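You operate a simulated robot arm through the tools that you are given. There is no shell and no other tool.

Carry out the task below with a simulated robot arm. There is one attempt and no reset: what you move stays moved.

## Task
Brush the fur off the counter, knock it into the dustpan and tip that into the small purple bin.
Fine: blue hand brush, red dustpan; both go back. Set down upright: blue hand brush.
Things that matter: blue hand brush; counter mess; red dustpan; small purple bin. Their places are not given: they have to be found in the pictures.

It is judged by the outcome, as a careful person would: the job done as asked, and still so three seconds after it is handed in. It fails if anything else is knocked over, pushed out of place, dropped, spilled or broken.

## Robot
A 6-joint arm with a two-finger gripper, fixed in place. Base frame: the origin is at the foot of the arm, x ahead of it, y to its left, z up; the work surface is at about z = 0.9. Readings come in m, degrees, newtons and seconds.
Its first joint turns from -166.0 to 166.0 degrees. Payload 3.43 kg.
The TCP is the grasp point between the finger pads, 0.02 m short of the fingertips. In the tool frame z runs along the fingers and y along their closing line. Largest opening 0.19 m; the body of the gripper starts 0.248 m behind the TCP.
Orientation is that of the tool frame in the base frame, as a unit quaternion [x, y, z, w]. With the fingers straight down and closing along the base's y, the tool's x points along the base's -x, its y along +y and its z along -z.

## Interface
- The arm moves only by the tool drive_tool. Its argument "motion" is a list that holds one entry, the list of rows, each a list of 6 numbers: the shift along the base's x, y, z in units of 20 mm (1.0 is 20 mm), then the turn, a rotation vector about the base's x, y, z in units of 5 degrees (1.0 is 5 degrees). In form: [[[x, y, z, ax, ay, az], ...]]. A call has 1 to 20 rows; each row shifts and turns the commanded pose from where the row before left it. "grip" is the finger opening in m, from 0 to 0.19, set as the call begins (left out, the last holds). A call with a number of a shift or a turn outside -1 to 1 is refused whole. Each row takes 0.2 s and may step no farther than 0.05 m and 8.6 degrees from the row before; otherwise, or with a gripper value out of range, the whole call is refused. A pose out of reach is approached as far as the arm can. The call stops where the force on the tool passes 40 N (or 10 N more than at its start, if that is more) or the arm is blocked; 0.2 s more then pass. The fingers move at their own pace (about 0.153 m/s each) and stop on an object; they squeeze with about 37 N. The grip force told is the motor's: it shows also when the fingers shut on nothing. Time passes only in rows, and 0.2 s behind the last, so rows that do not move let the fingers close. The reply holds the time, the measured pose of the TCP, the force on the tool along the base axes, the opening and the grip force, in the units named above and with some noise, with the torque about the TCP (base axes, N m) and any sound that the robot's microphone picked up.
- Cameras (640 x 400 px; columns grow to the right, rows downward): "scene" is fixed at [0.2219, -0.4993, 1.5268]; the picture's right is [0.82, -0.58, 0.00], its down [0.50, 0.71, -0.49] and it looks along [0.28, 0.40, 0.87] (base axes); focal length 214 px, centre (320, 200). "wrist" rides on the gripper at [0.07, -0.008, -0.288] in the tool frame; the picture's right is [0.12, 0.99, 0.00], its down [-0.96, 0.12, -0.25] and it looks along [-0.25, 0.03, 0.97] (tool axes); focal length 261 px, centre (320, 200).
- get_image(camera): a new picture of that camera. No time passes.
- raise_lower(by): slides the trunk up (or, below 0, down) by that many m; the arm rides with it, the base frame stays. It gives what a move gives, with no picture.
- pixel_to_xyz(camera, pixels): there is no depth. For up to 12 entries [column, row, z] of the newest picture of that camera ("zoom" is the newest enlarged one), the place [x, y] in the base frame at which the ray of that pixel passes the height z, good to about 0.002 m. No time passes.
- inspect(camera, box): a new picture of the part [left, top, right, bottom] of that camera's present view, enlarged. No time passes.
- sign_off(): hands the job in; it is judged then, once.

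Leave the gripper open and the arm clear of the work at the hand-in unless told otherwise.

The tools are called after "Call:" by a JSON object that holds its "name" and its "arguments". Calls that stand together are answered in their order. drive_tool: Moves the arm, as the interface text tells. Its arguments: {"type":"object","properties":{"motion":{"type":"array","items":{"type":"array","items":{"type":"array","items":{"type":"number"}}}},"grip":{"type":"number"}},"required":["motion"]} The other tools are called the same way: raise_lower (by) slides the trunk up or down; get_image (camera) takes a picture; pixel_to_xyz (camera, pixels) gives the place at which the rays of pixels pass given heights; inspect (camera, box) takes an enlarged picture of a part of a camera's view; sign_off () hands the job in.

At the start:

```text
time_s: 0.0
position: [0.4715, -0.4072, 1.4152]
tcp_rot: [0.0, 1.0, 0.0, -0.001]
ft_force: [-0.2, 0.7, -0.1]
moment: [-0.01, -0.01, 0.0]
finger_gap: 0.19
gripper_force: 0.0
trunk travel left (down, up): [-0.225, 0.215]
```

scene: 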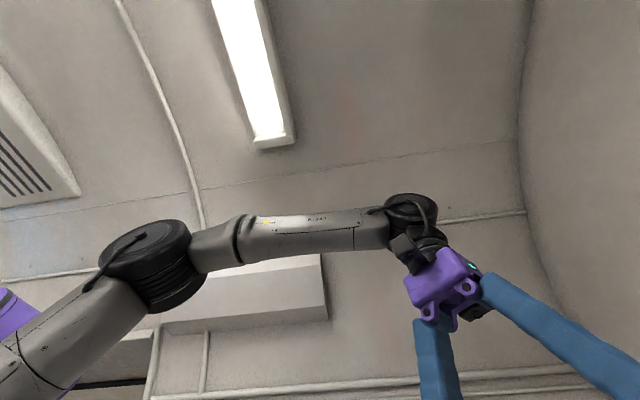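
wrist: 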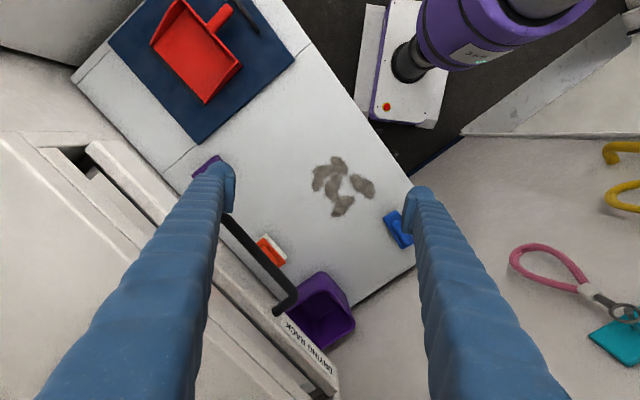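

The scene camera points up at the ceiling, so the wrist picture is the useful one. In it I see a red dustpan on a blue mat near (200,50), grey fur near (342,185), something blue near (400,228) that is probably the brush, and a purple bin near (322,312). I'll enlarge parts of the wrist view.

Call:
{"name": "inspect", "arguments": {"camera": "wrist", "box": [100, 0, 320, 140]}}

Call:
{"name": "inspect", "arguments": {"camera": "wrist", "box": [240, 130, 460, 270]}}

Call:
{"name": "inspect", "arguments": {"camera": "wrist", "box": [180, 150, 400, 390]}}

Call:
{"name": "pixel_to_xyz", "arguments": {"camera": "wrist", "pixels": [[342, 185, 0.9], [400, 228, 0.9], [322, 312, 0.9], [200, 50, 0.9], [205, 103, 0.9], [413, 270, 0.9], [72, 80, 0.9], [262, 0, 0.9], [345, 48, 0.9], [395, 110, 0.9], [270, 250, 0.9], [210, 165, 0.9]]}}

```text
2.86 times, centred on (210, 70) of wrist
```

zoom: 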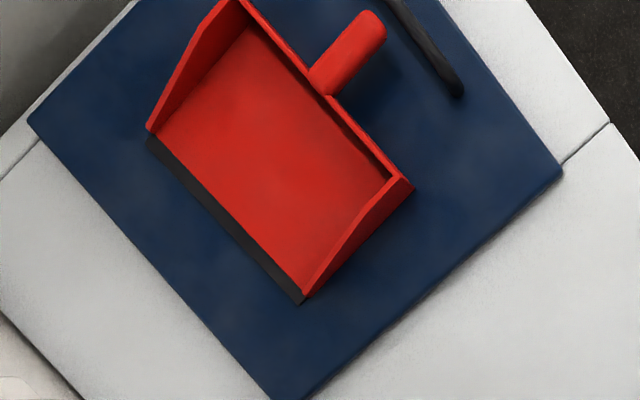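

```text
2.86 times, centred on (350, 200) of wrist
```

zoom: 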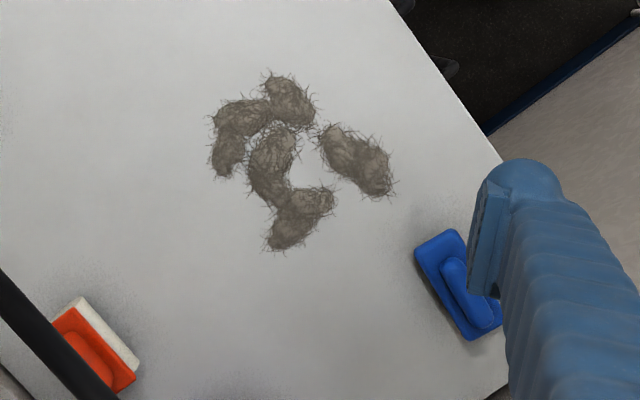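

```text
1.67 times, centred on (290, 270) of wrist
```

zoom: 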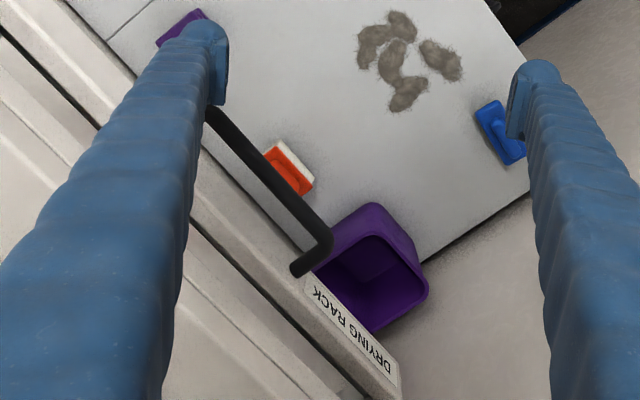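

```text
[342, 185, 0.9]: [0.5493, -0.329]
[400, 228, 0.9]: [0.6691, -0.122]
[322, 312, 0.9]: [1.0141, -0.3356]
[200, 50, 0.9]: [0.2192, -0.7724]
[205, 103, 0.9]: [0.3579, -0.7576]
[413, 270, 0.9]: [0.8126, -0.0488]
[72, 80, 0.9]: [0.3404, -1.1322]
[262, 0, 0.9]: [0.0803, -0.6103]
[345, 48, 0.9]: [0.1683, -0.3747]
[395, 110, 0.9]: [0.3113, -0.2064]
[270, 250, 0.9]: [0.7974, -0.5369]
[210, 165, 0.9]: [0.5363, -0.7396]
```

The blue thing near (400,228) is partly hidden by the right finger. I'll stay at this height and move toward +y to see it, the fur and the bin better.

Call:
{"name": "drive_tool", "arguments": {"motion": [[[0.2, 1, 0, 0, 0, 0], [0.2, 1, 0, 0, 0, 0], [0.2, 1, 0, 0, 0, 0], [0.2, 1, 0, 0, 0, 0], [0.2, 1, 0, 0, 0, 0], [0.2, 1, 0, 0, 0, 0], [0.2, 1, 0, 0, 0, 0], [0.2, 1, 0, 0, 0, 0], [0.2, 1, 0, 0, 0, 0], [0.2, 1, 0, 0, 0, 0]]], "grip": 0.19}}

Call:
{"name": "get_image", "arguments": {"camera": "wrist"}}

```text
time_s: 2.2
position: [0.5126, -0.2076, 1.4155]
tcp_rot: [-0.001, 1.0, 0.001, 0.0]
ft_force: [-0.2, 0.4, 0.2]
moment: [0.0, -0.01, 0.02]
finger_gap: 0.1901
gripper_force: 0.0
trunk travel left (down, up): [-0.225, 0.215]
```

```text
taken
```

wrist: 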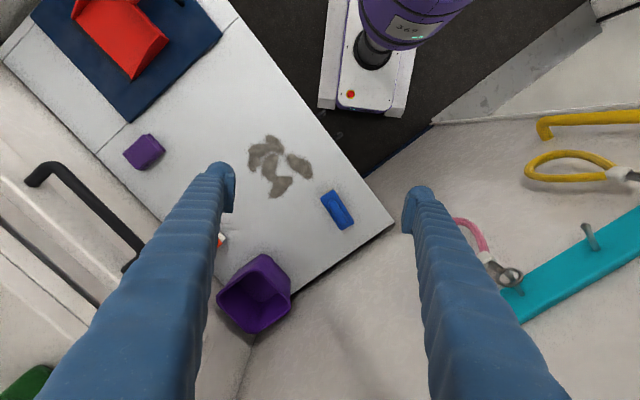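

I now have a clear view of the blue object near (337,210), the fur near (280,165), a purple block near (145,152) and the bin near (255,293). I'll zoom in on these.

Call:
{"name": "inspect", "arguments": {"camera": "wrist", "box": [230, 120, 390, 220]}}

Call:
{"name": "inspect", "arguments": {"camera": "wrist", "box": [290, 170, 386, 230]}}

Call:
{"name": "inspect", "arguments": {"camera": "wrist", "box": [190, 230, 350, 350]}}

Call:
{"name": "inspect", "arguments": {"camera": "wrist", "box": [0, 0, 240, 180]}}

```text
4.00 times, centred on (310, 170) of wrist
```

zoom: 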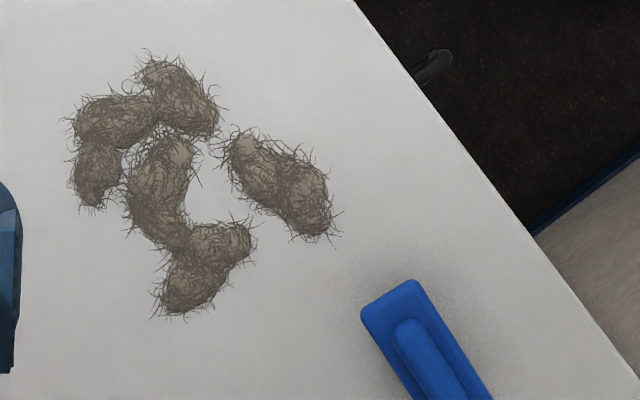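

```text
6.67 times, centred on (338, 200) of wrist
```

zoom: 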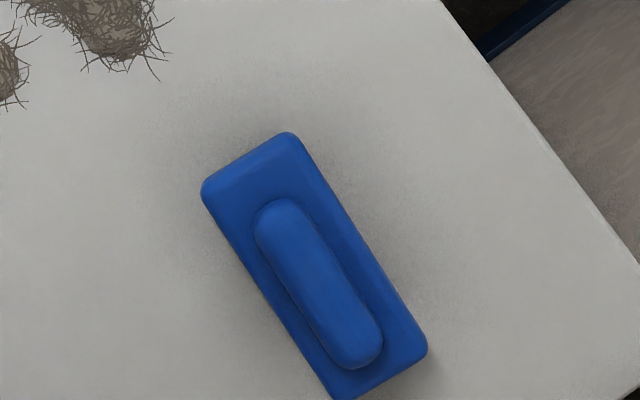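

```text
3.33 times, centred on (270, 290) of wrist
```

zoom: 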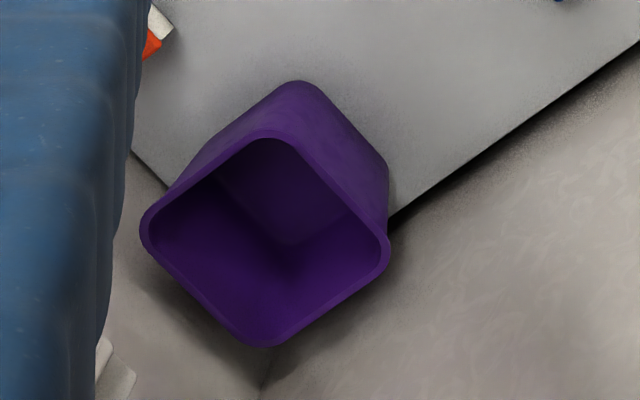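

```text
2.22 times, centred on (120, 90) of wrist
```

zoom: 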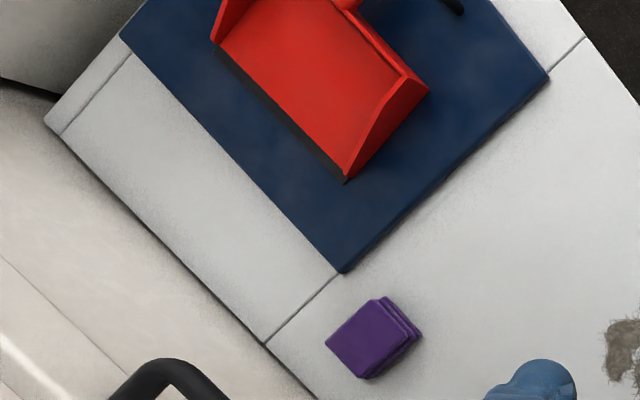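

The blue object has a base block with a ridge handle on top, which makes it the hand brush. The bin stands on the counter's corner. I'll turn pixels from this picture into positions for the brush corners, bin rim, fur lumps and counter edge.

Call:
{"name": "pixel_to_xyz", "arguments": {"camera": "wrist", "pixels": [[333, 189.8, 0.93], [320.4, 197.7, 0.93], [354, 222.2, 0.93], [341.7, 230, 0.93], [332, 201.5, 0.94], [344, 224, 0.94], [254.5, 270.5, 1.02], [290.5, 305, 1.02], [252.7, 333.6, 1.02], [217, 300.5, 1.02], [264, 254.6, 0.9], [290.5, 285.5, 0.9]]}}

Call:
{"name": "pixel_to_xyz", "arguments": {"camera": "wrist", "pixels": [[272, 140, 0.91], [250, 160, 0.91], [270, 185, 0.91], [279, 190, 0.91], [312, 175, 0.91], [300, 155, 0.91], [392, 225, 0.9], [239, 17, 0.9], [320, 136, 0.9], [100, 152, 0.9], [128, 120, 0.9], [221, 35, 0.9]]}}

```text
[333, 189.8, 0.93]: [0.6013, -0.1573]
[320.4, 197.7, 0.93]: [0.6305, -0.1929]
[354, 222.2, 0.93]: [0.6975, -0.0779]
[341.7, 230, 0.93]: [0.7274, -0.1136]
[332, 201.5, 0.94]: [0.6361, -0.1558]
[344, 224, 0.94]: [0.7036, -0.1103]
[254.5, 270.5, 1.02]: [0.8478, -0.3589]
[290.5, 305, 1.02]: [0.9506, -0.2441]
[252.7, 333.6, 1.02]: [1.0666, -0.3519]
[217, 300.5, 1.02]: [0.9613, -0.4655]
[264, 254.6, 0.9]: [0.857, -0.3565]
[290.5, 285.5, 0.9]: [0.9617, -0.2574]
```

```text
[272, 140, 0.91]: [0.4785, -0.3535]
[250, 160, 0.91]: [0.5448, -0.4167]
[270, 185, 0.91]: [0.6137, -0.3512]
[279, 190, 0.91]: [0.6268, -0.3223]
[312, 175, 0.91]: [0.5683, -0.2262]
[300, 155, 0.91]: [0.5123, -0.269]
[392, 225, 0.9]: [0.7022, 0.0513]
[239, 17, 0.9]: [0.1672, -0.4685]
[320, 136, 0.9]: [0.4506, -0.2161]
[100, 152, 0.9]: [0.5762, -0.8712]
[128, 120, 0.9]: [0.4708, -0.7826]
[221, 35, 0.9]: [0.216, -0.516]
```

By these readings the counter runs at about 45 degrees. The brush is centred near (0.664,-0.135), the bin rim near (0.957,-0.355), and the fur spans roughly x 0.47–0.63, y -0.42 to -0.22. Next I'll move over the red dustpan on the mat and look at it from above.

Call:
{"name": "drive_tool", "arguments": {"motion": [[[-0.7, -1, 0, 0, 0, 0], [-0.7, -1, 0, 0, 0, 0], [-0.7, -1, 0, 0, 0, 0], [-0.7, -1, 0, 0, 0, 0], [-0.7, -1, 0, 0, 0, 0], [-0.7, -1, 0, 0, 0, 0], [-0.7, -1, 0, 0, 0, 0], [-0.7, -1, 0, 0, 0, 0], [-0.7, -1, 0, 0, 0, 0], [-0.7, -1, 0, 0, 0, 0], [-0.7, -1, 0, 0, 0, 0], [-0.7, -1, 0, 0, 0, 0], [-0.7, -1, 0, 0, 0, 0], [-0.7, -1, 0, 0, 0, 0], [-0.7, -1, 0, 0, 0, 0], [-0.7, -1, 0, 0, 0, 0], [-0.7, -1, 0, 0, 0, 0], [-0.7, -1, 0, 0, 0, 0], [-0.7, -1, 0, 0, 0, 0], [-0.7, -1, 0, 0, 0, 0]]]}}

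Call:
{"name": "drive_tool", "arguments": {"motion": [[[-0.7, -1, 0, 0, 0, 0], [-0.7, -1, 0, 0, 0, 0], [-0.7, -1, 0, 0, 0, 0], [-0.7, -1, 0, 0, 0, 0], [-0.7, -1, 0, 0, 0, 0], [-0.7, -1, 0, 0, 0, 0]]]}}

Call:
{"name": "get_image", "arguments": {"camera": "wrist"}}

```text
time_s: 6.4
position: [0.232, -0.6084, 1.4149]
tcp_rot: [0.0, 1.0, 0.0, 0.0]
ft_force: [0.0, 0.2, 1.0]
moment: [0.05, -0.04, -0.01]
finger_gap: 0.1898
gripper_force: 0.0
trunk travel left (down, up): [-0.225, 0.215]
```

```text
time_s: 7.8
position: [0.1479, -0.7288, 1.4137]
tcp_rot: [0.0, 1.0, 0.0, -0.001]
ft_force: [-0.1, 0.2, -0.8]
moment: [0.0, 0.0, 0.01]
finger_gap: 0.19
gripper_force: 0.1
trunk travel left (down, up): [-0.225, 0.215]
```

```text
taken
```

wrist: 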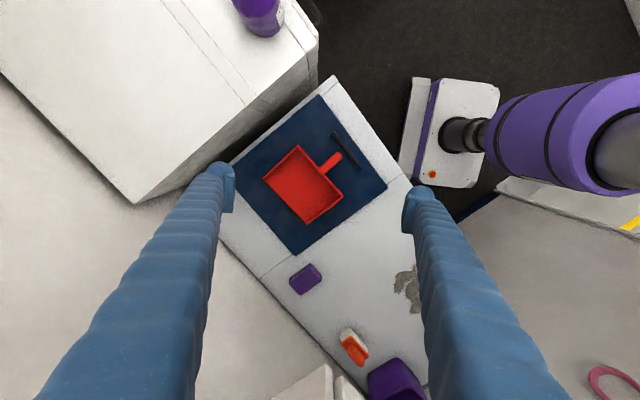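

There is a tall white cabinet at the upper left with a purple bottle on it, so I'll keep clear of that. The dustpan is in plain view at (305,185) with a black bar near (345,150). I'll zoom in on it.

Call:
{"name": "inspect", "arguments": {"camera": "wrist", "box": [224, 80, 416, 280]}}

Call:
{"name": "inspect", "arguments": {"camera": "wrist", "box": [250, 120, 378, 200]}}

Call:
{"name": "inspect", "arguments": {"camera": "wrist", "box": [230, 240, 450, 400]}}

Call:
{"name": "get_image", "arguments": {"camera": "scene"}}

```text
2.00 times, centred on (320, 180) of wrist
```

zoom: 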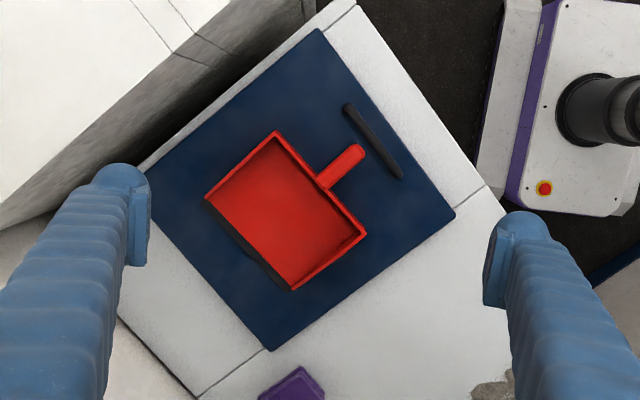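

```text
5.00 times, centred on (314, 160) of wrist
```

zoom: 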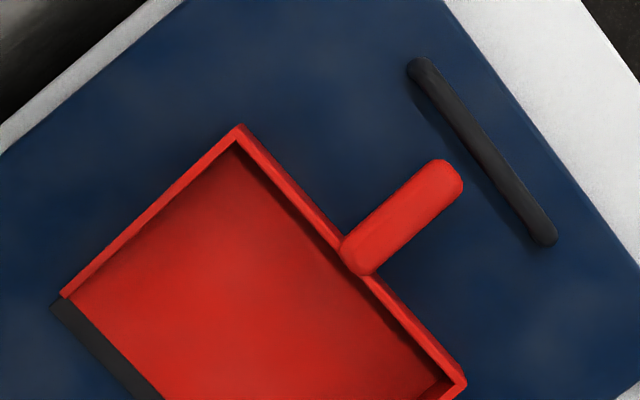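

```text
2.50 times, centred on (340, 320) of wrist
```

zoom: 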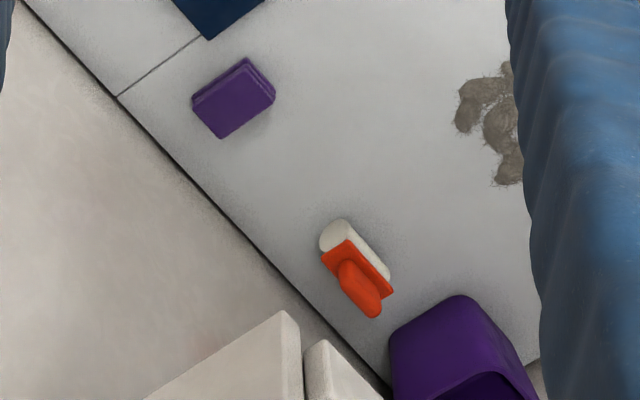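

```text
taken
```

scene: 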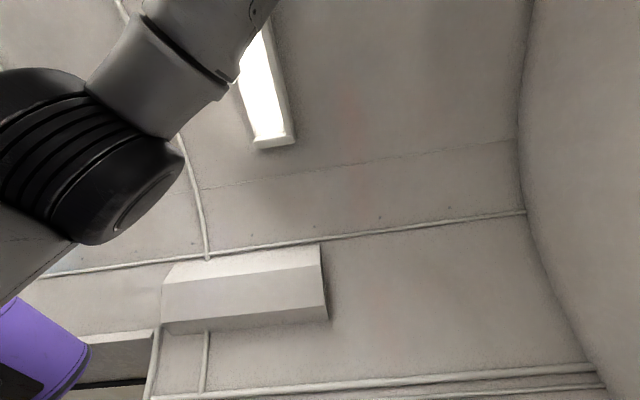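

I can see the dustpan rim corners, lip ends and handle, plus the black bar, the mat corners, the orange brush lying on its side, and the purple block. I'll convert those pixels to positions at plausible heights.

Call:
{"name": "pixel_to_xyz", "arguments": {"camera": "wrist", "pixels": [[297.6, 145.4, 0.95], [343, 197, 0.95], [262, 180.5, 0.91], [306, 225, 0.91], [318, 171, 0.95], [340, 155, 0.95], [333, 133, 0.91], [360, 168, 0.91], [320, 95, 0.9], [387, 188, 0.9], [294, 255, 0.9], [231, 165, 0.9]]}}

Call:
{"name": "pixel_to_xyz", "arguments": {"camera": "wrist", "pixels": [[318, 171, 0.97], [340, 155, 0.97], [318, 171, 0.93], [340, 155, 0.93], [306, 278, 0.92], [354, 347, 0.92], [320, 200, 0.9], [135, 203, 1.2], [318, 40, 1.2]]}}

```text
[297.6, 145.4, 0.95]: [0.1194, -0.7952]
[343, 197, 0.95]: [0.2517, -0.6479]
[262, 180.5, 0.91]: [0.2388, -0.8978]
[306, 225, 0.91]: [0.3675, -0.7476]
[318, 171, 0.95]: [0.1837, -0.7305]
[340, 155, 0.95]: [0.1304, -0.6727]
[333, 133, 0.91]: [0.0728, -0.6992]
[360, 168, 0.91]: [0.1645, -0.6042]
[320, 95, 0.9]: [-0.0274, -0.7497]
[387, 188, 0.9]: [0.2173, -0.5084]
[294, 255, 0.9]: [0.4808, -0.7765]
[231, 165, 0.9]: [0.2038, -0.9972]
```

```text
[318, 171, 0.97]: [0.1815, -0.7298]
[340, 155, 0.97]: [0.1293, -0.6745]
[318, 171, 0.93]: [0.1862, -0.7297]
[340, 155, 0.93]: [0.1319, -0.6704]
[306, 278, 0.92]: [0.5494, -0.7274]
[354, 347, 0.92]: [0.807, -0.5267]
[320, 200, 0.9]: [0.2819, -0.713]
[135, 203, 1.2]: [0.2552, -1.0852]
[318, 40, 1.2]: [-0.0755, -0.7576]
```

The dustpan is about 0.20 m wide and 0.155 m deep, with its handle pointing toward the robot (azimuth about 135°). I'll turn the tool 45° so the fingers straddle the handle, come down partway above it, and look again to judge its height.

Call:
{"name": "drive_tool", "arguments": {"motion": [[[0, 0.2, -1, 0, 0, -1], [0, 0.2, -1, 0, 0, -1], [0, 0.2, -1, 0, 0, -1], [0, 0.2, -1, 0, 0, -1], [0, 0.2, -1, 0, 0, -1], [0, 0.2, -1, 0, 0, -1], [0, 0.2, -1, 0, 0, -1], [0, 0.2, -1, 0, 0, -1], [0, 0.2, -1, 0, 0, -1], [0, 0.2, -1, 0, 0, 0]]]}}

Call:
{"name": "get_image", "arguments": {"camera": "wrist"}}

```text
time_s: 10.0
position: [0.1491, -0.6866, 1.2156]
tcp_rot: [0.383, 0.924, 0.001, 0.0]
ft_force: [0.5, -0.4, 0.6]
moment: [0.0, 0.01, -0.01]
finger_gap: 0.1903
gripper_force: 0.0
trunk travel left (down, up): [-0.225, 0.215]
```

```text
taken
```

wrist: 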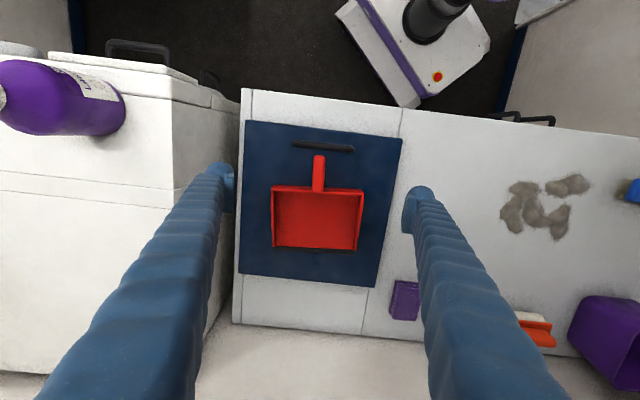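

The handle now points straight up the picture at (319,172), between the fingers. I'll zoom in on the dustpan, bar and mat.

Call:
{"name": "inspect", "arguments": {"camera": "wrist", "box": [240, 120, 400, 280]}}

Call:
{"name": "inspect", "arguments": {"camera": "wrist", "box": [270, 130, 370, 200]}}

Call:
{"name": "inspect", "arguments": {"camera": "wrist", "box": [0, 20, 260, 220]}}

```text
2.50 times, centred on (320, 200) of wrist
```

zoom: 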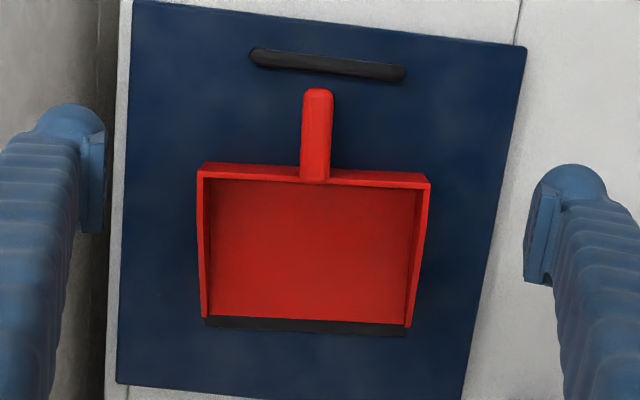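

```text
5.71 times, centred on (320, 165) of wrist
```

zoom: 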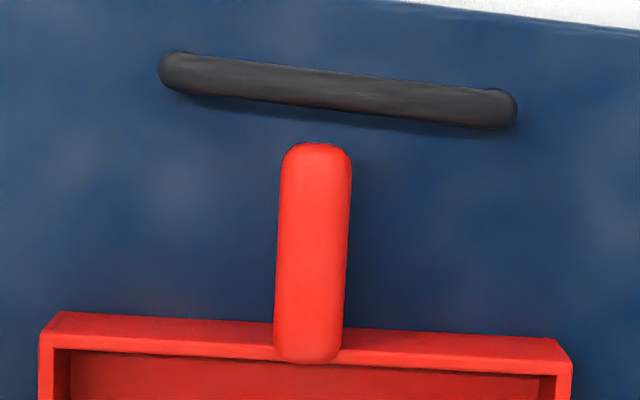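

```text
2.00 times, centred on (130, 120) of wrist
```

zoom: 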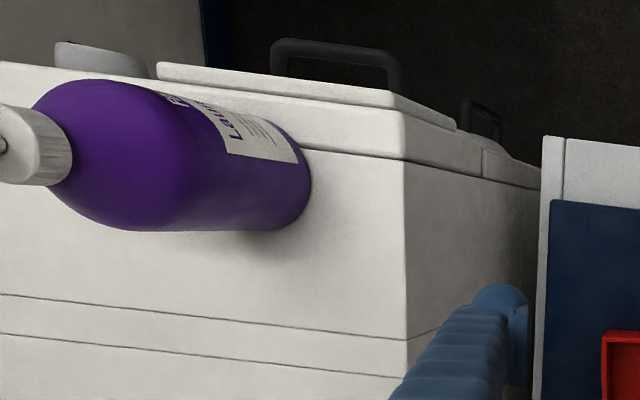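

I'll query handle, wall and lip pixels in this closer picture at several heights and compare them with the earlier picture to get the handle's height.

Call:
{"name": "pixel_to_xyz", "arguments": {"camera": "wrist", "pixels": [[319.3, 155.4, 0.93], [319.3, 155.4, 0.95], [319.3, 155.4, 0.97], [317.8, 193.4, 0.93], [317.8, 193.4, 0.95], [317.8, 193.4, 0.97], [271.5, 186, 0.95], [363.5, 194, 0.95], [271.5, 186, 0.93], [363.5, 194, 0.93], [274.5, 247.5, 0.905], [353.5, 252, 0.905]]}}

Call:
{"name": "pixel_to_xyz", "arguments": {"camera": "wrist", "pixels": [[294, 142, 0.92], [353, 149, 0.92], [294, 142, 0.95], [353, 149, 0.95], [170, 187, 1.2], [172, 98, 1.2], [170, 187, 1.3], [172, 98, 1.3], [124, 110, 1.3], [245, 120, 0.9], [402, 138, 0.9], [376, 287, 0.9]]}}

```text
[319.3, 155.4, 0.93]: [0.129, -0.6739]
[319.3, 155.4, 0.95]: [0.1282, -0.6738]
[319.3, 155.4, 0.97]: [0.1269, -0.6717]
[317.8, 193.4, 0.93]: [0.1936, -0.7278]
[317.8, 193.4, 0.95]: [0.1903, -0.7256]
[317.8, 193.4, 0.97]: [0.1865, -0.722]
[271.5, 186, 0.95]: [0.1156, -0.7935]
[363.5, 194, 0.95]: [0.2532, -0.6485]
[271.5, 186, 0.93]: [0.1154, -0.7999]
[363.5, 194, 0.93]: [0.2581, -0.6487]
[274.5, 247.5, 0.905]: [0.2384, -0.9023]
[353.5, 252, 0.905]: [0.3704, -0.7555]
```

```text
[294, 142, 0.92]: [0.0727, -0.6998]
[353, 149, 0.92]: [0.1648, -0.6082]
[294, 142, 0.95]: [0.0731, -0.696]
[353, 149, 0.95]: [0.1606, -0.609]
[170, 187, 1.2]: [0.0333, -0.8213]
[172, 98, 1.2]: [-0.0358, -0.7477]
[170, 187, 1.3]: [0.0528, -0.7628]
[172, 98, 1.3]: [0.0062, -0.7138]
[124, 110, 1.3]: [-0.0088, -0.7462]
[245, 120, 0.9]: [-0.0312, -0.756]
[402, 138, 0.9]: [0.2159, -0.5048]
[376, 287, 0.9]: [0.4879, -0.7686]
```

The two pictures agree on a handle height of roughly 0.95, with the pan facing azimuth about -42°. I plan to grip the handle with the tool tilted 45° (fingers pointing outward), so tipping later leaves the tool nearly vertical. I'll back off while tilting, which also gives me a side-on view to check heights.

Call:
{"name": "drive_tool", "arguments": {"motion": [[[-0.4, 0.4, 0, 0, 0, 0.6], [-0.5, 0.42, -0.3, -0.669, -0.743, 0], [-0.5, 0.42, -0.3, -0.669, -0.743, 0], [-0.5, 0.42, -0.5, -0.669, -0.743, 0], [-0.5, 0.42, -0.5, -0.669, -0.743, 0], [-0.5, 0.42, -0.6, -0.669, -0.743, 0], [-0.5, 0.42, -0.6, -0.669, -0.743, 0], [-0.5, 0.42, -0.6, -0.669, -0.743, 0], [-0.5, 0.42, -0.6, -0.669, -0.743, 0], [-0.5, 0.42, -0.6, -0.669, -0.743, 0]]]}}

Call:
{"name": "get_image", "arguments": {"camera": "wrist"}}

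```text
time_s: 12.2
position: [0.0497, -0.6043, 1.1236]
tcp_rot: [0.332, 0.862, -0.138, 0.358]
ft_force: [-0.1, 0.0, 0.1]
moment: [0.0, -0.01, 0.01]
finger_gap: 0.1903
gripper_force: 0.1
trunk travel left (down, up): [-0.225, 0.215]
```

```text
taken
```

wrist: 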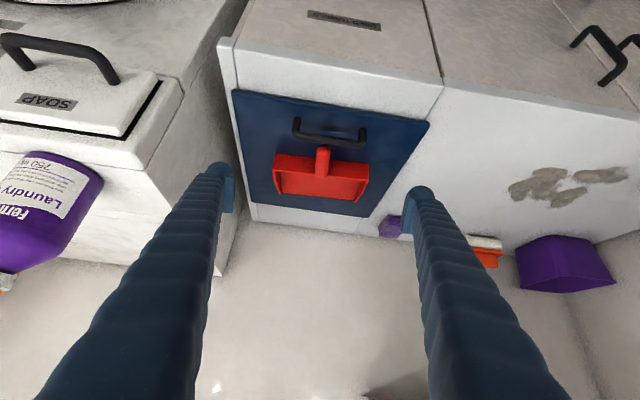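

The black bar turns out to be a raised bracket handle on the blue lid, just behind the dustpan's handle. I'll zoom in to see the heights.

Call:
{"name": "inspect", "arguments": {"camera": "wrist", "box": [220, 80, 440, 230]}}

Call:
{"name": "inspect", "arguments": {"camera": "wrist", "box": [270, 110, 380, 210]}}

Call:
{"name": "inspect", "arguments": {"camera": "wrist", "box": [380, 140, 640, 300]}}

```text
2.67 times, centred on (330, 155) of wrist
```

zoom: 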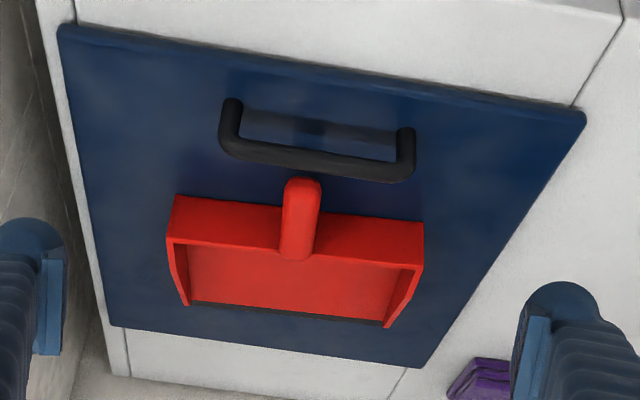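

```text
4.00 times, centred on (325, 160) of wrist
```

zoom: 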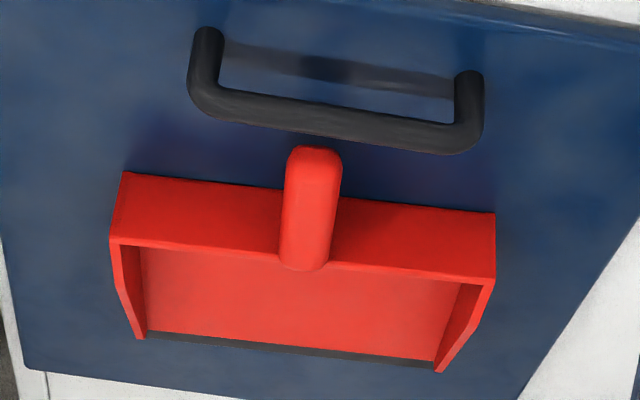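

```text
2.46 times, centred on (510, 220) of wrist
```

zoom: 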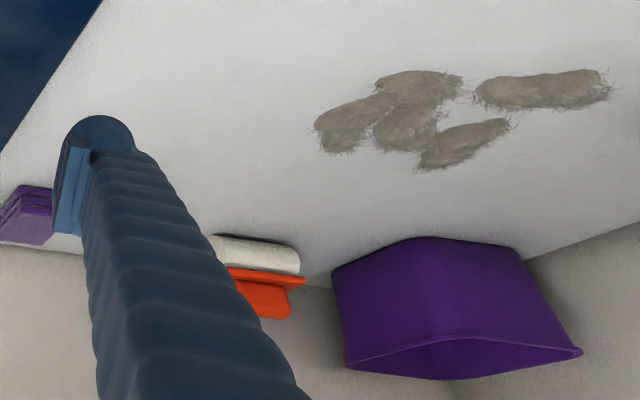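

Now I can measure heights: I'll query the bottom and top corners of the pan's back wall, the handle end, and the bracket bar legs and top.

Call:
{"name": "pixel_to_xyz", "arguments": {"camera": "wrist", "pixels": [[276.75, 153, 0.9], [276.75, 153, 0.91], [272.5, 170.75, 0.94], [272.5, 170.75, 0.95], [272.5, 170.75, 0.96], [368.75, 163, 0.9], [368.75, 163, 0.91], [368.75, 181.25, 0.94], [368.75, 181.25, 0.95], [368.75, 181.25, 0.96], [323.75, 147.5, 0.93], [323.75, 147.5, 0.95]]}}

Call:
{"name": "pixel_to_xyz", "arguments": {"camera": "wrist", "pixels": [[323.75, 147.5, 0.94], [323.75, 147.5, 0.96], [323.75, 147.5, 0.97], [320, 177, 0.95], [320, 177, 0.96], [320, 177, 0.97], [296, 138, 0.93], [296, 138, 0.95], [362, 148, 0.93], [362, 148, 0.95], [281, 194, 0.905], [353, 202, 0.905]]}}

```text
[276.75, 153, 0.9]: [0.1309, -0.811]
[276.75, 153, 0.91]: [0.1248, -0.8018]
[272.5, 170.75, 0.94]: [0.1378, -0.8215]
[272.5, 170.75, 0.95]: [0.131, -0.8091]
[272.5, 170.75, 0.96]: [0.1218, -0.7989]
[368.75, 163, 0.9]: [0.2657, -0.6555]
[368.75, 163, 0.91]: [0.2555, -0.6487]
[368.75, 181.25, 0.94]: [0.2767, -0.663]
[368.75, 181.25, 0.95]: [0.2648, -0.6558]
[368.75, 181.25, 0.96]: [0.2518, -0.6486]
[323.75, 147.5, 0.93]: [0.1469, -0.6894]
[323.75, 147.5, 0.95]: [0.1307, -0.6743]
```

```text
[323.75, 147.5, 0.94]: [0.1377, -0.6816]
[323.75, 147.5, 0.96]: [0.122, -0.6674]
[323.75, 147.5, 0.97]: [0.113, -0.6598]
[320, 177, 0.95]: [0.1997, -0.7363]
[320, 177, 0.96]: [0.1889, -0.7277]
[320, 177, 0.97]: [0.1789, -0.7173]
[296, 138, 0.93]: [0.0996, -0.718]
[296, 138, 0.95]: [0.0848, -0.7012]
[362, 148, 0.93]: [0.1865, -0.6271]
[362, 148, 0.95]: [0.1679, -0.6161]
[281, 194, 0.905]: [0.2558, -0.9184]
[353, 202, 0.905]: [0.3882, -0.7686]
```

Measured heights: the lid top is about 0.91, the pan's back wall top about 0.96, and the handle centre about 0.95 and 25 mm thick. The lid's bracket sits about 0.02 m behind the handle end. For this first lift I'll use a plain vertical grasp, so I'll tilt back upright above the handle centre at (0.157,-0.698), set the gap to 0.08, and check before going down.

Call:
{"name": "drive_tool", "arguments": {"motion": [[[0.536, -0.469, -0.1, 0.669, 0.743, 0], [0.536, -0.469, -0.1, 0.669, 0.743, 0], [0.536, -0.469, -0.1, 0.669, 0.743, 0], [0.536, -0.469, -0.1, 0.669, 0.743, 0], [0.536, -0.469, -0.1, 0.669, 0.743, 0], [0.536, -0.469, -0.1, 0.669, 0.743, 0], [0.536, -0.469, -0.1, 0.669, 0.743, 0], [0.536, -0.469, -0.1, 0.669, 0.743, 0], [0.536, -0.469, -0.1, 0.669, 0.743, 0], [0.536, -0.469, -0.1, 0, 0, 0]]], "grip": 0.08}}

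Call:
{"name": "get_image", "arguments": {"camera": "wrist"}}

```text
time_s: 14.4
position: [0.1562, -0.6986, 1.1016]
tcp_rot: [0.359, 0.933, 0.001, 0.0]
ft_force: [0.2, -0.4, 0.6]
moment: [0.06, 0.03, 0.02]
finger_gap: 0.0798
gripper_force: 0.1
trunk travel left (down, up): [-0.225, 0.215]
```

```text
taken
```

wrist: 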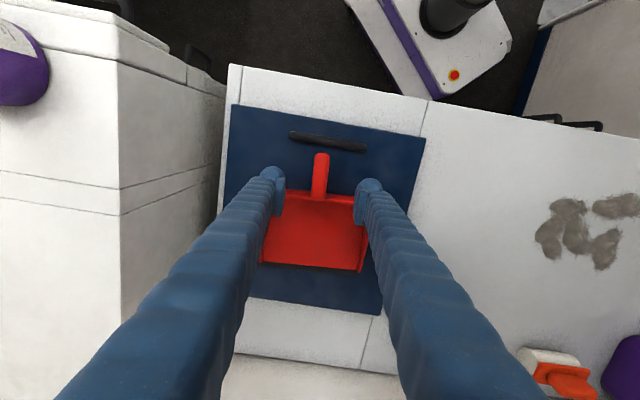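

The fingers straddle the handle evenly around column 320. I'll check the handle's ends in this closer picture once more before descending.

Call:
{"name": "inspect", "arguments": {"camera": "wrist", "box": [260, 120, 380, 220]}}

Call:
{"name": "pixel_to_xyz", "arguments": {"camera": "wrist", "pixels": [[321, 154, 0.95], [320.5, 175, 0.95], [320, 195, 0.96]]}}

```text
4.00 times, centred on (320, 170) of wrist
```

zoom: 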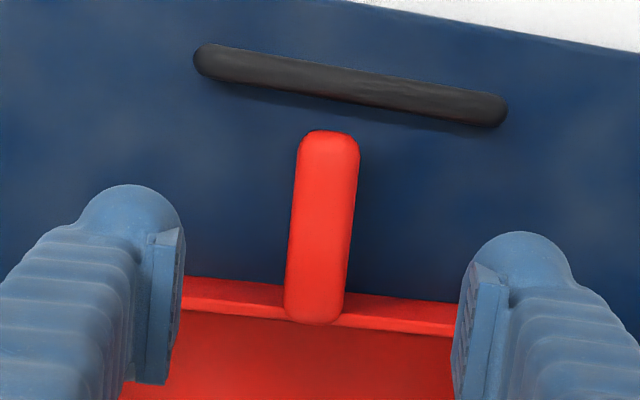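

```text
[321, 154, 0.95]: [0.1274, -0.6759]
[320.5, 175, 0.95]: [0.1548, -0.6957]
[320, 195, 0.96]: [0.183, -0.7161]
```

The closing line matches the pan's back wall and the handle middle is at (0.155,-0.697), right under the TCP. I'll descend to z of about 0.953 and then close on the handle.

Call:
{"name": "drive_tool", "arguments": {"motion": [[[0, 0, -0.93, 0, 0, 0], [0, 0, -0.93, 0, 0, 0], [0, 0, -0.93, 0, 0, 0], [0, 0, -0.93, 0, 0, 0], [0, 0, -0.93, 0, 0, 0], [0, 0, -0.93, 0, 0, 0], [0, 0, -0.93, 0, 0, 0], [0, 0, -0.93, 0, 0, 0]]]}}

Call:
{"name": "get_image", "arguments": {"camera": "wrist"}}

```text
time_s: 16.2
position: [0.1571, -0.6969, 0.9535]
tcp_rot: [0.359, 0.933, 0.001, 0.0]
ft_force: [-0.1, 0.5, -0.3]
moment: [0.02, -0.01, 0.02]
finger_gap: 0.0802
gripper_force: 0.1
trunk travel left (down, up): [-0.225, 0.215]
```

```text
taken
```

wrist: 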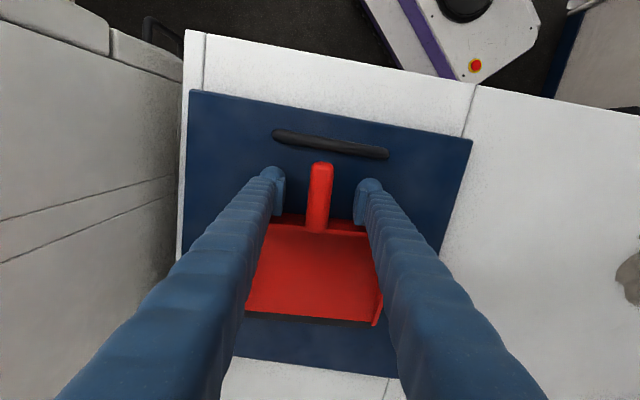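

The handle sits centred between the fingertips at (320,195) with no contact force. I'll close on it.

Call:
{"name": "drive_tool", "arguments": {"motion": [[[0, 0, 0, 0, 0, 0], [0, 0, 0, 0, 0, 0], [0, 0, 0, 0, 0, 0], [0, 0, 0, 0, 0, 0]]], "grip": 0.0}}

Call:
{"name": "inspect", "arguments": {"camera": "wrist", "box": [220, 100, 420, 340]}}

```text
time_s: 17.2
position: [0.1573, -0.6974, 0.9546]
tcp_rot: [0.358, 0.934, 0.0, 0.0]
ft_force: [-0.5, -0.5, -0.3]
moment: [0.06, 0.12, -0.02]
finger_gap: 0.025
gripper_force: 37.3
trunk travel left (down, up): [-0.225, 0.215]
```

```text
1.67 times, centred on (320, 220) of wrist
```

zoom: 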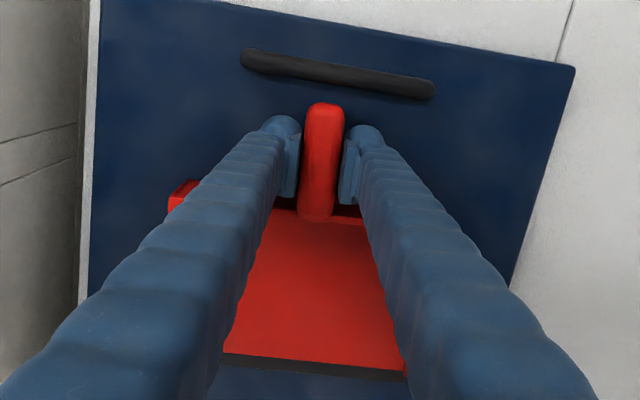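

The fingers stopped on the handle at 25 mm with full grip force. The original pose to return to is TCP (0.157,-0.697,0.954) with this yaw. I'll lift 0.08 m and check that it holds.

Call:
{"name": "drive_tool", "arguments": {"motion": [[[0, 0, 0.3, 0, 0, 0], [0, 0, 0.5, 0, 0, 0], [0, 0, 0.8, 0, 0, 0], [0, 0, 0.8, 0, 0, 0], [0, 0, 0.8, 0, 0, 0], [0, 0, 0.8, 0, 0, 0]]]}}

Call:
{"name": "get_image", "arguments": {"camera": "wrist"}}

```text
time_s: 18.6
position: [0.1577, -0.6982, 1.0343]
tcp_rot: [0.359, 0.933, 0.0, 0.0]
ft_force: [0.4, -0.3, 0.2]
moment: [-0.03, -0.02, -0.02]
finger_gap: 0.0002
gripper_force: 33.9
trunk travel left (down, up): [-0.225, 0.215]
```

```text
taken
```

wrist: 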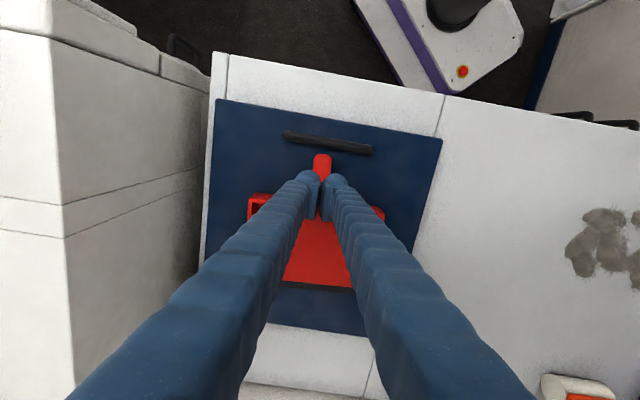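

The fingers closed to zero, so the handle slipped out during the lift. I'll open up and look at how the dustpan now sits.

Call:
{"name": "drive_tool", "arguments": {"motion": [[[0, 0, 0.5, 0, 0, 0], [0, 0, 0.5, 0, 0, 0], [0, 0, 0.5, 0, 0, 0]]], "grip": 0.12}}

Call:
{"name": "inspect", "arguments": {"camera": "wrist", "box": [240, 110, 400, 270]}}

Call:
{"name": "pixel_to_xyz", "arguments": {"camera": "wrist", "pixels": [[320, 200, 0.95]]}}

```text
time_s: 19.4
position: [0.1576, -0.6983, 1.0635]
tcp_rot: [0.358, 0.934, 0.0, 0.001]
ft_force: [-0.1, 0.5, -0.4]
moment: [0.02, 0.01, 0.0]
finger_gap: 0.1201
gripper_force: 0.0
trunk travel left (down, up): [-0.225, 0.215]
```

```text
2.50 times, centred on (320, 190) of wrist
```

zoom: 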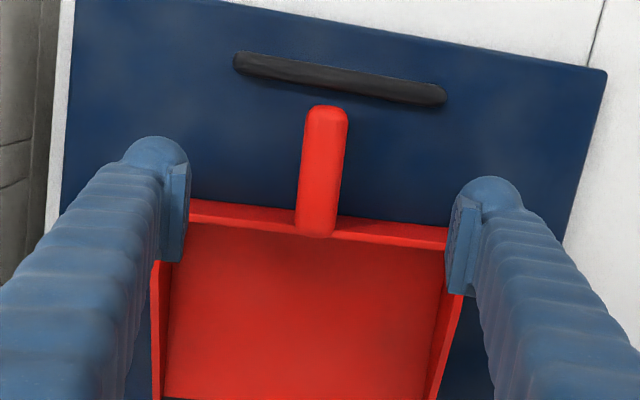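

```text
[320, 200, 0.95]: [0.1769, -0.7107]
```

The dustpan is still in its place, unmoved. The pan's weight probably levered the handle out of a grip that was a bit high and far back. I'll try again slightly lower and nearer the pan, lifting slowly while watching the gap.

Call:
{"name": "drive_tool", "arguments": {"motion": [[[0.2, -0.18, -0.99, 0, 0, 0], [0, 0, -0.99, 0, 0, 0], [0, 0, -0.99, 0, 0, 0], [0, 0, -0.99, 0, 0, 0], [0, 0, -0.99, 0, 0, 0], [0, 0, -0.99, 0, 0, 0]]], "grip": 0.08}}

Call:
{"name": "drive_tool", "arguments": {"motion": [[[0, 0, 0, 0, 0, 0], [0, 0, 0, 0, 0, 0], [0, 0, 0, 0, 0, 0], [0, 0, 0, 0, 0, 0]]], "grip": 0.0}}

Call:
{"name": "drive_tool", "arguments": {"motion": [[[0, 0, 0.1, 0, 0, 0], [0, 0, 0.1, 0, 0, 0], [0, 0, 0.1, 0, 0, 0], [0, 0, 0.1, 0, 0, 0], [0, 0, 0.1, 0, 0, 0], [0, 0, 0, 0, 0, 0]]]}}

```text
time_s: 20.8
position: [0.1606, -0.7005, 0.9449]
tcp_rot: [0.358, 0.934, -0.001, 0.0]
ft_force: [-0.1, -0.6, -0.1]
moment: [0.03, 0.01, 0.0]
finger_gap: 0.0797
gripper_force: 0.0
trunk travel left (down, up): [-0.225, 0.215]
```

```text
time_s: 21.8
position: [0.1606, -0.7006, 0.9445]
tcp_rot: [0.358, 0.934, 0.001, 0.001]
ft_force: [-0.5, -0.3, -0.3]
moment: [0.14, 0.14, 0.03]
finger_gap: 0.0217
gripper_force: 37.7
trunk travel left (down, up): [-0.225, 0.215]
```

```text
time_s: 23.2
position: [0.1614, -0.7024, 0.9552]
tcp_rot: [0.358, 0.934, 0.0, 0.0]
ft_force: [0.0, -0.1, -2.3]
moment: [0.13, 0.2, 0.02]
finger_gap: 0.0218
gripper_force: 36.6
trunk travel left (down, up): [-0.225, 0.215]
```

It holds this time: the gap is steady at 21.8 mm and -2.3 N shows weight coming onto the tool. I'll keep lifting gently.

Call:
{"name": "drive_tool", "arguments": {"motion": [[[0, 0, 0.15, 0, 0, 0], [0, 0, 0.2, 0, 0, 0], [0, 0, 0.25, 0, 0, 0], [0, 0, 0.3, 0, 0, 0], [0, 0, 0.3, 0, 0, 0], [0, 0, 0.3, 0, 0, 0], [0, 0, 0, 0, 0, 0]]]}}

Call:
{"name": "get_image", "arguments": {"camera": "wrist"}}

```text
time_s: 24.8
position: [0.1602, -0.7017, 0.986]
tcp_rot: [0.358, 0.934, 0.0, 0.0]
ft_force: [-0.6, 0.4, -2.4]
moment: [0.1, 0.18, 0.0]
finger_gap: 0.0214
gripper_force: 36.5
trunk travel left (down, up): [-0.225, 0.215]
```

```text
taken
```

wrist: 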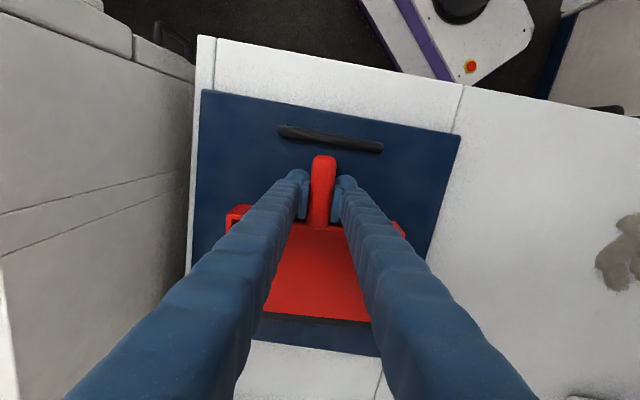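

The dustpan (about 0.25 kg) is held and looks level. Next I'll raise it clear and swing it 87° so its lip faces the fur along the counter, carrying the handle to about (0.323,-0.547).

Call:
{"name": "drive_tool", "arguments": {"motion": [[[0, 0, 0.5, 0, 0, 0], [0, 0, 0.7, 0, 0, 0], [0, 0, 0.8, 0, 0, 0], [0, 0, 0.7, 0, 0, 0], [0, 0, 0.4, 0, 0, 0]]]}}

Call:
{"name": "drive_tool", "arguments": {"motion": [[[0.407, 0.388, 0, 0, 0, 0.87], [0.407, 0.388, 0, 0, 0, 0.87], [0.407, 0.388, 0, 0, 0, 0.87], [0.407, 0.388, 0, 0, 0, 0.87], [0.407, 0.388, 0, 0, 0, 0.87], [0.407, 0.388, 0, 0, 0, 0.87], [0.407, 0.388, 0, 0, 0, 0.87], [0.407, 0.388, 0, 0, 0, 0.87], [0.407, 0.388, 0, 0, 0, 0.87], [0.407, 0.388, 0, 0, 0, 0.87], [0.407, 0.388, 0, 0, 0, 0.87], [0.407, 0.388, 0, 0, 0, 0.87], [0.407, 0.388, 0, 0, 0, 0.87], [0.407, 0.388, 0, 0, 0, 0.87], [0.407, 0.388, 0, 0, 0, 0.87], [0.407, 0.388, 0, 0, 0, 0.87], [0.407, 0.388, 0, 0, 0, 0.87], [0.407, 0.388, 0, 0, 0, 0.87], [0.407, 0.388, 0, 0, 0, 0.87], [0.407, 0.388, 0, 0, 0, 0.87]]]}}

Call:
{"name": "get_image", "arguments": {"camera": "wrist"}}

```text
time_s: 26.0
position: [0.1622, -0.7009, 1.0467]
tcp_rot: [0.359, 0.934, 0.001, 0.0]
ft_force: [0.4, -0.1, -1.7]
moment: [0.12, 0.17, -0.02]
finger_gap: 0.0216
gripper_force: 37.3
trunk travel left (down, up): [-0.225, 0.215]
```

```text
time_s: 30.2
position: [0.3233, -0.5454, 1.0464]
tcp_rot: [-0.384, 0.923, -0.001, 0.0]
ft_force: [0.6, -0.8, -2.4]
moment: [-0.14, 0.17, 0.0]
finger_gap: 0.0217
gripper_force: 37.3
trunk travel left (down, up): [-0.225, 0.215]
```

```text
taken
```

wrist: 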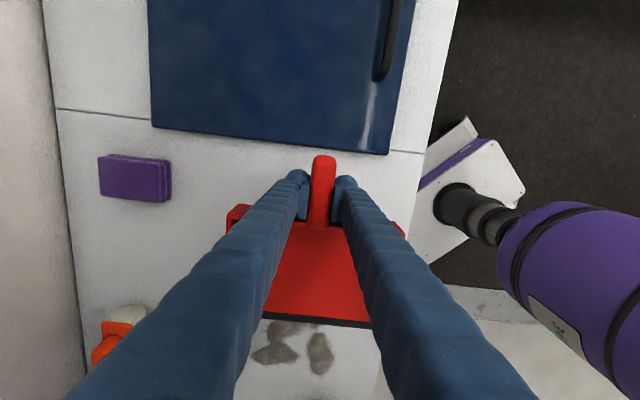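

The pan now faces the fur, which shows just past the lip at rows 325–370. I'll check where the lip and the visible fur lie.

Call:
{"name": "inspect", "arguments": {"camera": "wrist", "box": [220, 200, 420, 400]}}

Call:
{"name": "pixel_to_xyz", "arguments": {"camera": "wrist", "pixels": [[265, 316, 1.01], [370, 326, 1.01], [285, 328, 0.91], [255, 355, 0.91], [320, 368, 0.91], [320, 335, 0.91], [290, 322, 0.91]]}}

```text
2.00 times, centred on (320, 300) of wrist
```

zoom: 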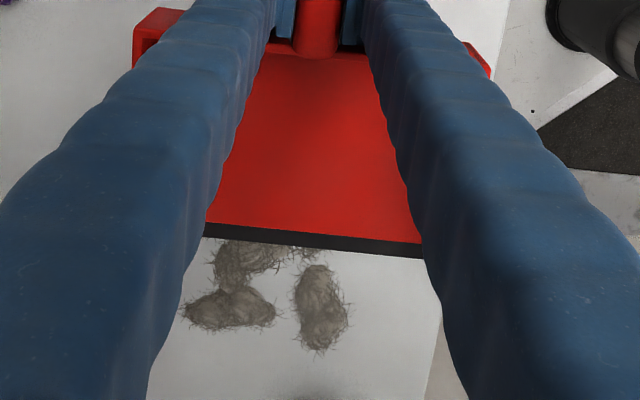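

```text
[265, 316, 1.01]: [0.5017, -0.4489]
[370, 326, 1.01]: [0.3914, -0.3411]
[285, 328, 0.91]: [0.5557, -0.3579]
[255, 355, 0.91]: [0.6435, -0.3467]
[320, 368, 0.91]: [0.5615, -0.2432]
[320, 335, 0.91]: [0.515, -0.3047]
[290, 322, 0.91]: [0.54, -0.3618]
```

The lip would land at about e1=0.037, roughly 25 mm short of the nearest fur, which is good. I'll lower the dustpan toward the counter, going slowly at the end.

Call:
{"name": "drive_tool", "arguments": {"motion": [[[0, 0, -0.5, 0, 0, 0], [0, 0, -0.9, 0, 0, 0], [0, 0, -0.9, 0, 0, 0], [0, 0, -0.9, 0, 0, 0], [0, 0, -0.9, 0, 0, 0], [0, 0, -0.7, 0, 0, 0], [0, 0, -0.2, 0, 0, 0], [0, 0, 0, 0, 0, 0]]]}}

Call:
{"name": "get_image", "arguments": {"camera": "wrist"}}

```text
time_s: 32.0
position: [0.3225, -0.5446, 0.9458]
tcp_rot: [-0.382, 0.924, 0.0, -0.001]
ft_force: [-0.4, 0.8, -2.0]
moment: [-0.18, 0.13, 0.02]
finger_gap: 0.0216
gripper_force: 37.4
trunk travel left (down, up): [-0.225, 0.215]
```

```text
taken
```

wrist: 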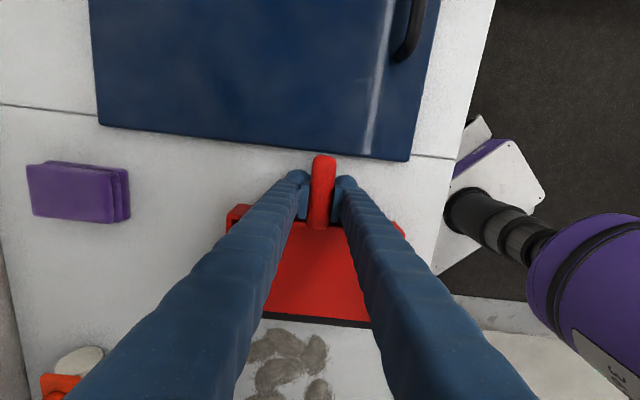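

No contact yet at z=0.946. I'll continue in 2 mm steps until the pan takes the counter.

Call:
{"name": "drive_tool", "arguments": {"motion": [[[0, 0, -0.1, 0, 0, 0], [0, 0, -0.1, 0, 0, 0], [0, 0, -0.1, 0, 0, 0], [0, 0, -0.1, 0, 0, 0], [0, 0, 0, 0, 0, 0]]]}}

Call:
{"name": "drive_tool", "arguments": {"motion": [[[0, 0, -0.1, 0, 0, 0], [0, 0, -0.1, 0, 0, 0], [0, 0, 0, 0, 0, 0]]]}}

```text
time_s: 33.2
position: [0.3239, -0.5461, 0.9387]
tcp_rot: [-0.383, 0.924, 0.0, 0.0]
ft_force: [-0.5, 0.3, -2.2]
moment: [-0.12, 0.14, -0.01]
finger_gap: 0.0217
gripper_force: 37.1
trunk travel left (down, up): [-0.225, 0.215]
```

```text
time_s: 34.0
position: [0.3232, -0.5451, 0.9344]
tcp_rot: [-0.383, 0.924, 0.0, 0.0]
ft_force: [-0.4, -0.9, -1.7]
moment: [-0.13, 0.1, -0.01]
finger_gap: 0.0217
gripper_force: 37.0
trunk travel left (down, up): [-0.225, 0.215]
```

The torque is easing a little but there is no clear contact yet. I'll go a few more millimetres.

Call:
{"name": "drive_tool", "arguments": {"motion": [[[0, 0, -0.1, 0, 0, 0], [0, 0, 0, 0, 0, 0]]]}}

Call:
{"name": "drive_tool", "arguments": {"motion": [[[0, 0, -0.1, 0, 0, 0], [0, 0, 0, 0, 0, 0]]]}}

```text
time_s: 34.6
position: [0.3239, -0.5456, 0.9325]
tcp_rot: [-0.382, 0.924, 0.0, 0.0]
ft_force: [-0.1, -0.9, -1.8]
moment: [-0.13, 0.16, 0.03]
finger_gap: 0.0215
gripper_force: 37.2
trunk travel left (down, up): [-0.225, 0.215]
```

```text
time_s: 35.2
position: [0.3235, -0.5443, 0.9308]
tcp_rot: [-0.383, 0.924, 0.0, 0.0]
ft_force: [-0.1, 1.2, -2.2]
moment: [-0.14, 0.15, -0.01]
finger_gap: 0.0217
gripper_force: 36.9
trunk travel left (down, up): [-0.225, 0.215]
```

The weight is still on the tool. Fingertips are at about 0.911, so I'll continue in small steps.

Call:
{"name": "drive_tool", "arguments": {"motion": [[[0, 0, -0.1, 0, 0, 0], [0, 0, 0, 0, 0, 0]]]}}

Call:
{"name": "drive_tool", "arguments": {"motion": [[[0, 0, -0.1, 0, 0, 0], [0, 0, 0, 0, 0, 0]]]}}

Call:
{"name": "get_image", "arguments": {"camera": "wrist"}}

```text
time_s: 35.8
position: [0.3234, -0.5446, 0.9299]
tcp_rot: [-0.383, 0.924, 0.0, 0.0]
ft_force: [0.4, -0.1, 5.5]
moment: [0.86, -0.84, -0.01]
finger_gap: 0.0216
gripper_force: 37.4
trunk travel left (down, up): [-0.225, 0.215]
```

```text
time_s: 36.4
position: [0.3244, -0.5465, 0.93]
tcp_rot: [-0.383, 0.924, -0.001, 0.0]
ft_force: [-1.4, -0.3, 26.6]
moment: [0.42, -0.36, 0.0]
finger_gap: 0.0219
gripper_force: 37.1
trunk travel left (down, up): [-0.225, 0.215]
```

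```text
taken
```

wrist: 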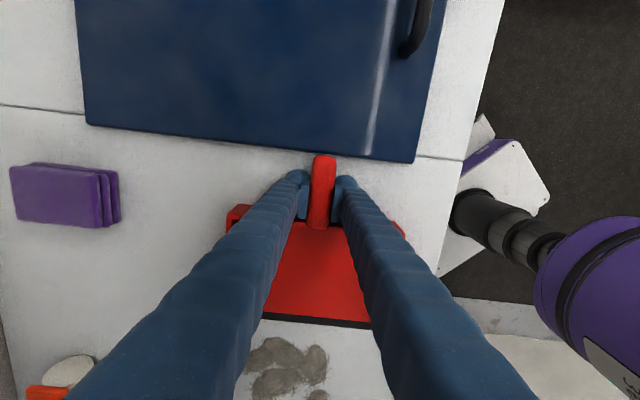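

Contact: the pan is flat on the counter with TCP z=0.930. I'll relieve the pressing force and then open the fingers.

Call:
{"name": "drive_tool", "arguments": {"motion": [[[0, 0, 0.1, 0, 0, 0], [0, 0, 0.05, 0, 0, 0]]]}}

Call:
{"name": "drive_tool", "arguments": {"motion": [[[0, 0, 0, 0, 0, 0], [0, 0, 0, 0, 0, 0], [0, 0, 0, 0, 0, 0]]], "grip": 0.08}}

Call:
{"name": "drive_tool", "arguments": {"motion": [[[0, 0, 0.5, 0, 0, 0], [0, 0, 1, 0, 0, 0], [0, 0, 1, 0, 0, 0], [0, 0, 1, 0, 0, 0], [0, 0, 1, 0, 0, 0], [0, 0, 1, 0, 0, 0], [0, 0, 1, 0, 0, 0], [0, 0, 1, 0, 0, 0], [0, 0, 1, 0, 0, 0], [0, 0, 1, 0, 0, 0]]]}}

Call:
{"name": "get_image", "arguments": {"camera": "wrist"}}

```text
time_s: 37.0
position: [0.3234, -0.5447, 0.9289]
tcp_rot: [-0.383, 0.924, 0.0, -0.001]
ft_force: [0.6, 0.6, -0.7]
moment: [-0.2, 0.03, -0.01]
finger_gap: 0.0217
gripper_force: 36.4
trunk travel left (down, up): [-0.225, 0.215]
```

```text
time_s: 37.8
position: [0.3236, -0.5444, 0.9292]
tcp_rot: [-0.382, 0.924, 0.0, 0.001]
ft_force: [0.0, 0.9, -0.3]
moment: [0.02, 0.04, 0.01]
finger_gap: 0.08
gripper_force: 0.1
trunk travel left (down, up): [-0.225, 0.215]
```

```text
time_s: 40.0
position: [0.3223, -0.545, 1.1205]
tcp_rot: [-0.382, 0.924, 0.0, 0.0]
ft_force: [0.1, 0.1, 0.2]
moment: [0.02, 0.02, -0.03]
finger_gap: 0.0799
gripper_force: 0.0
trunk travel left (down, up): [-0.225, 0.215]
```

```text
taken
```

wrist: 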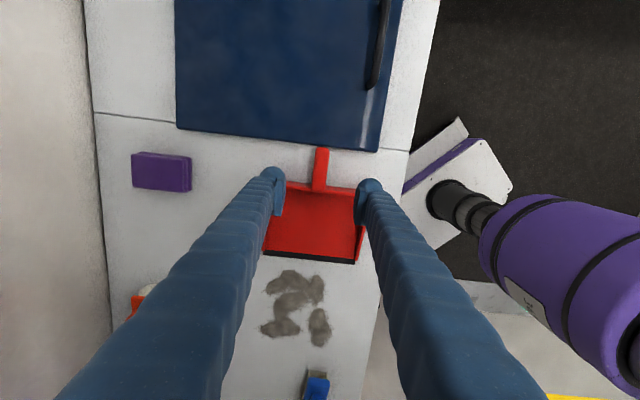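

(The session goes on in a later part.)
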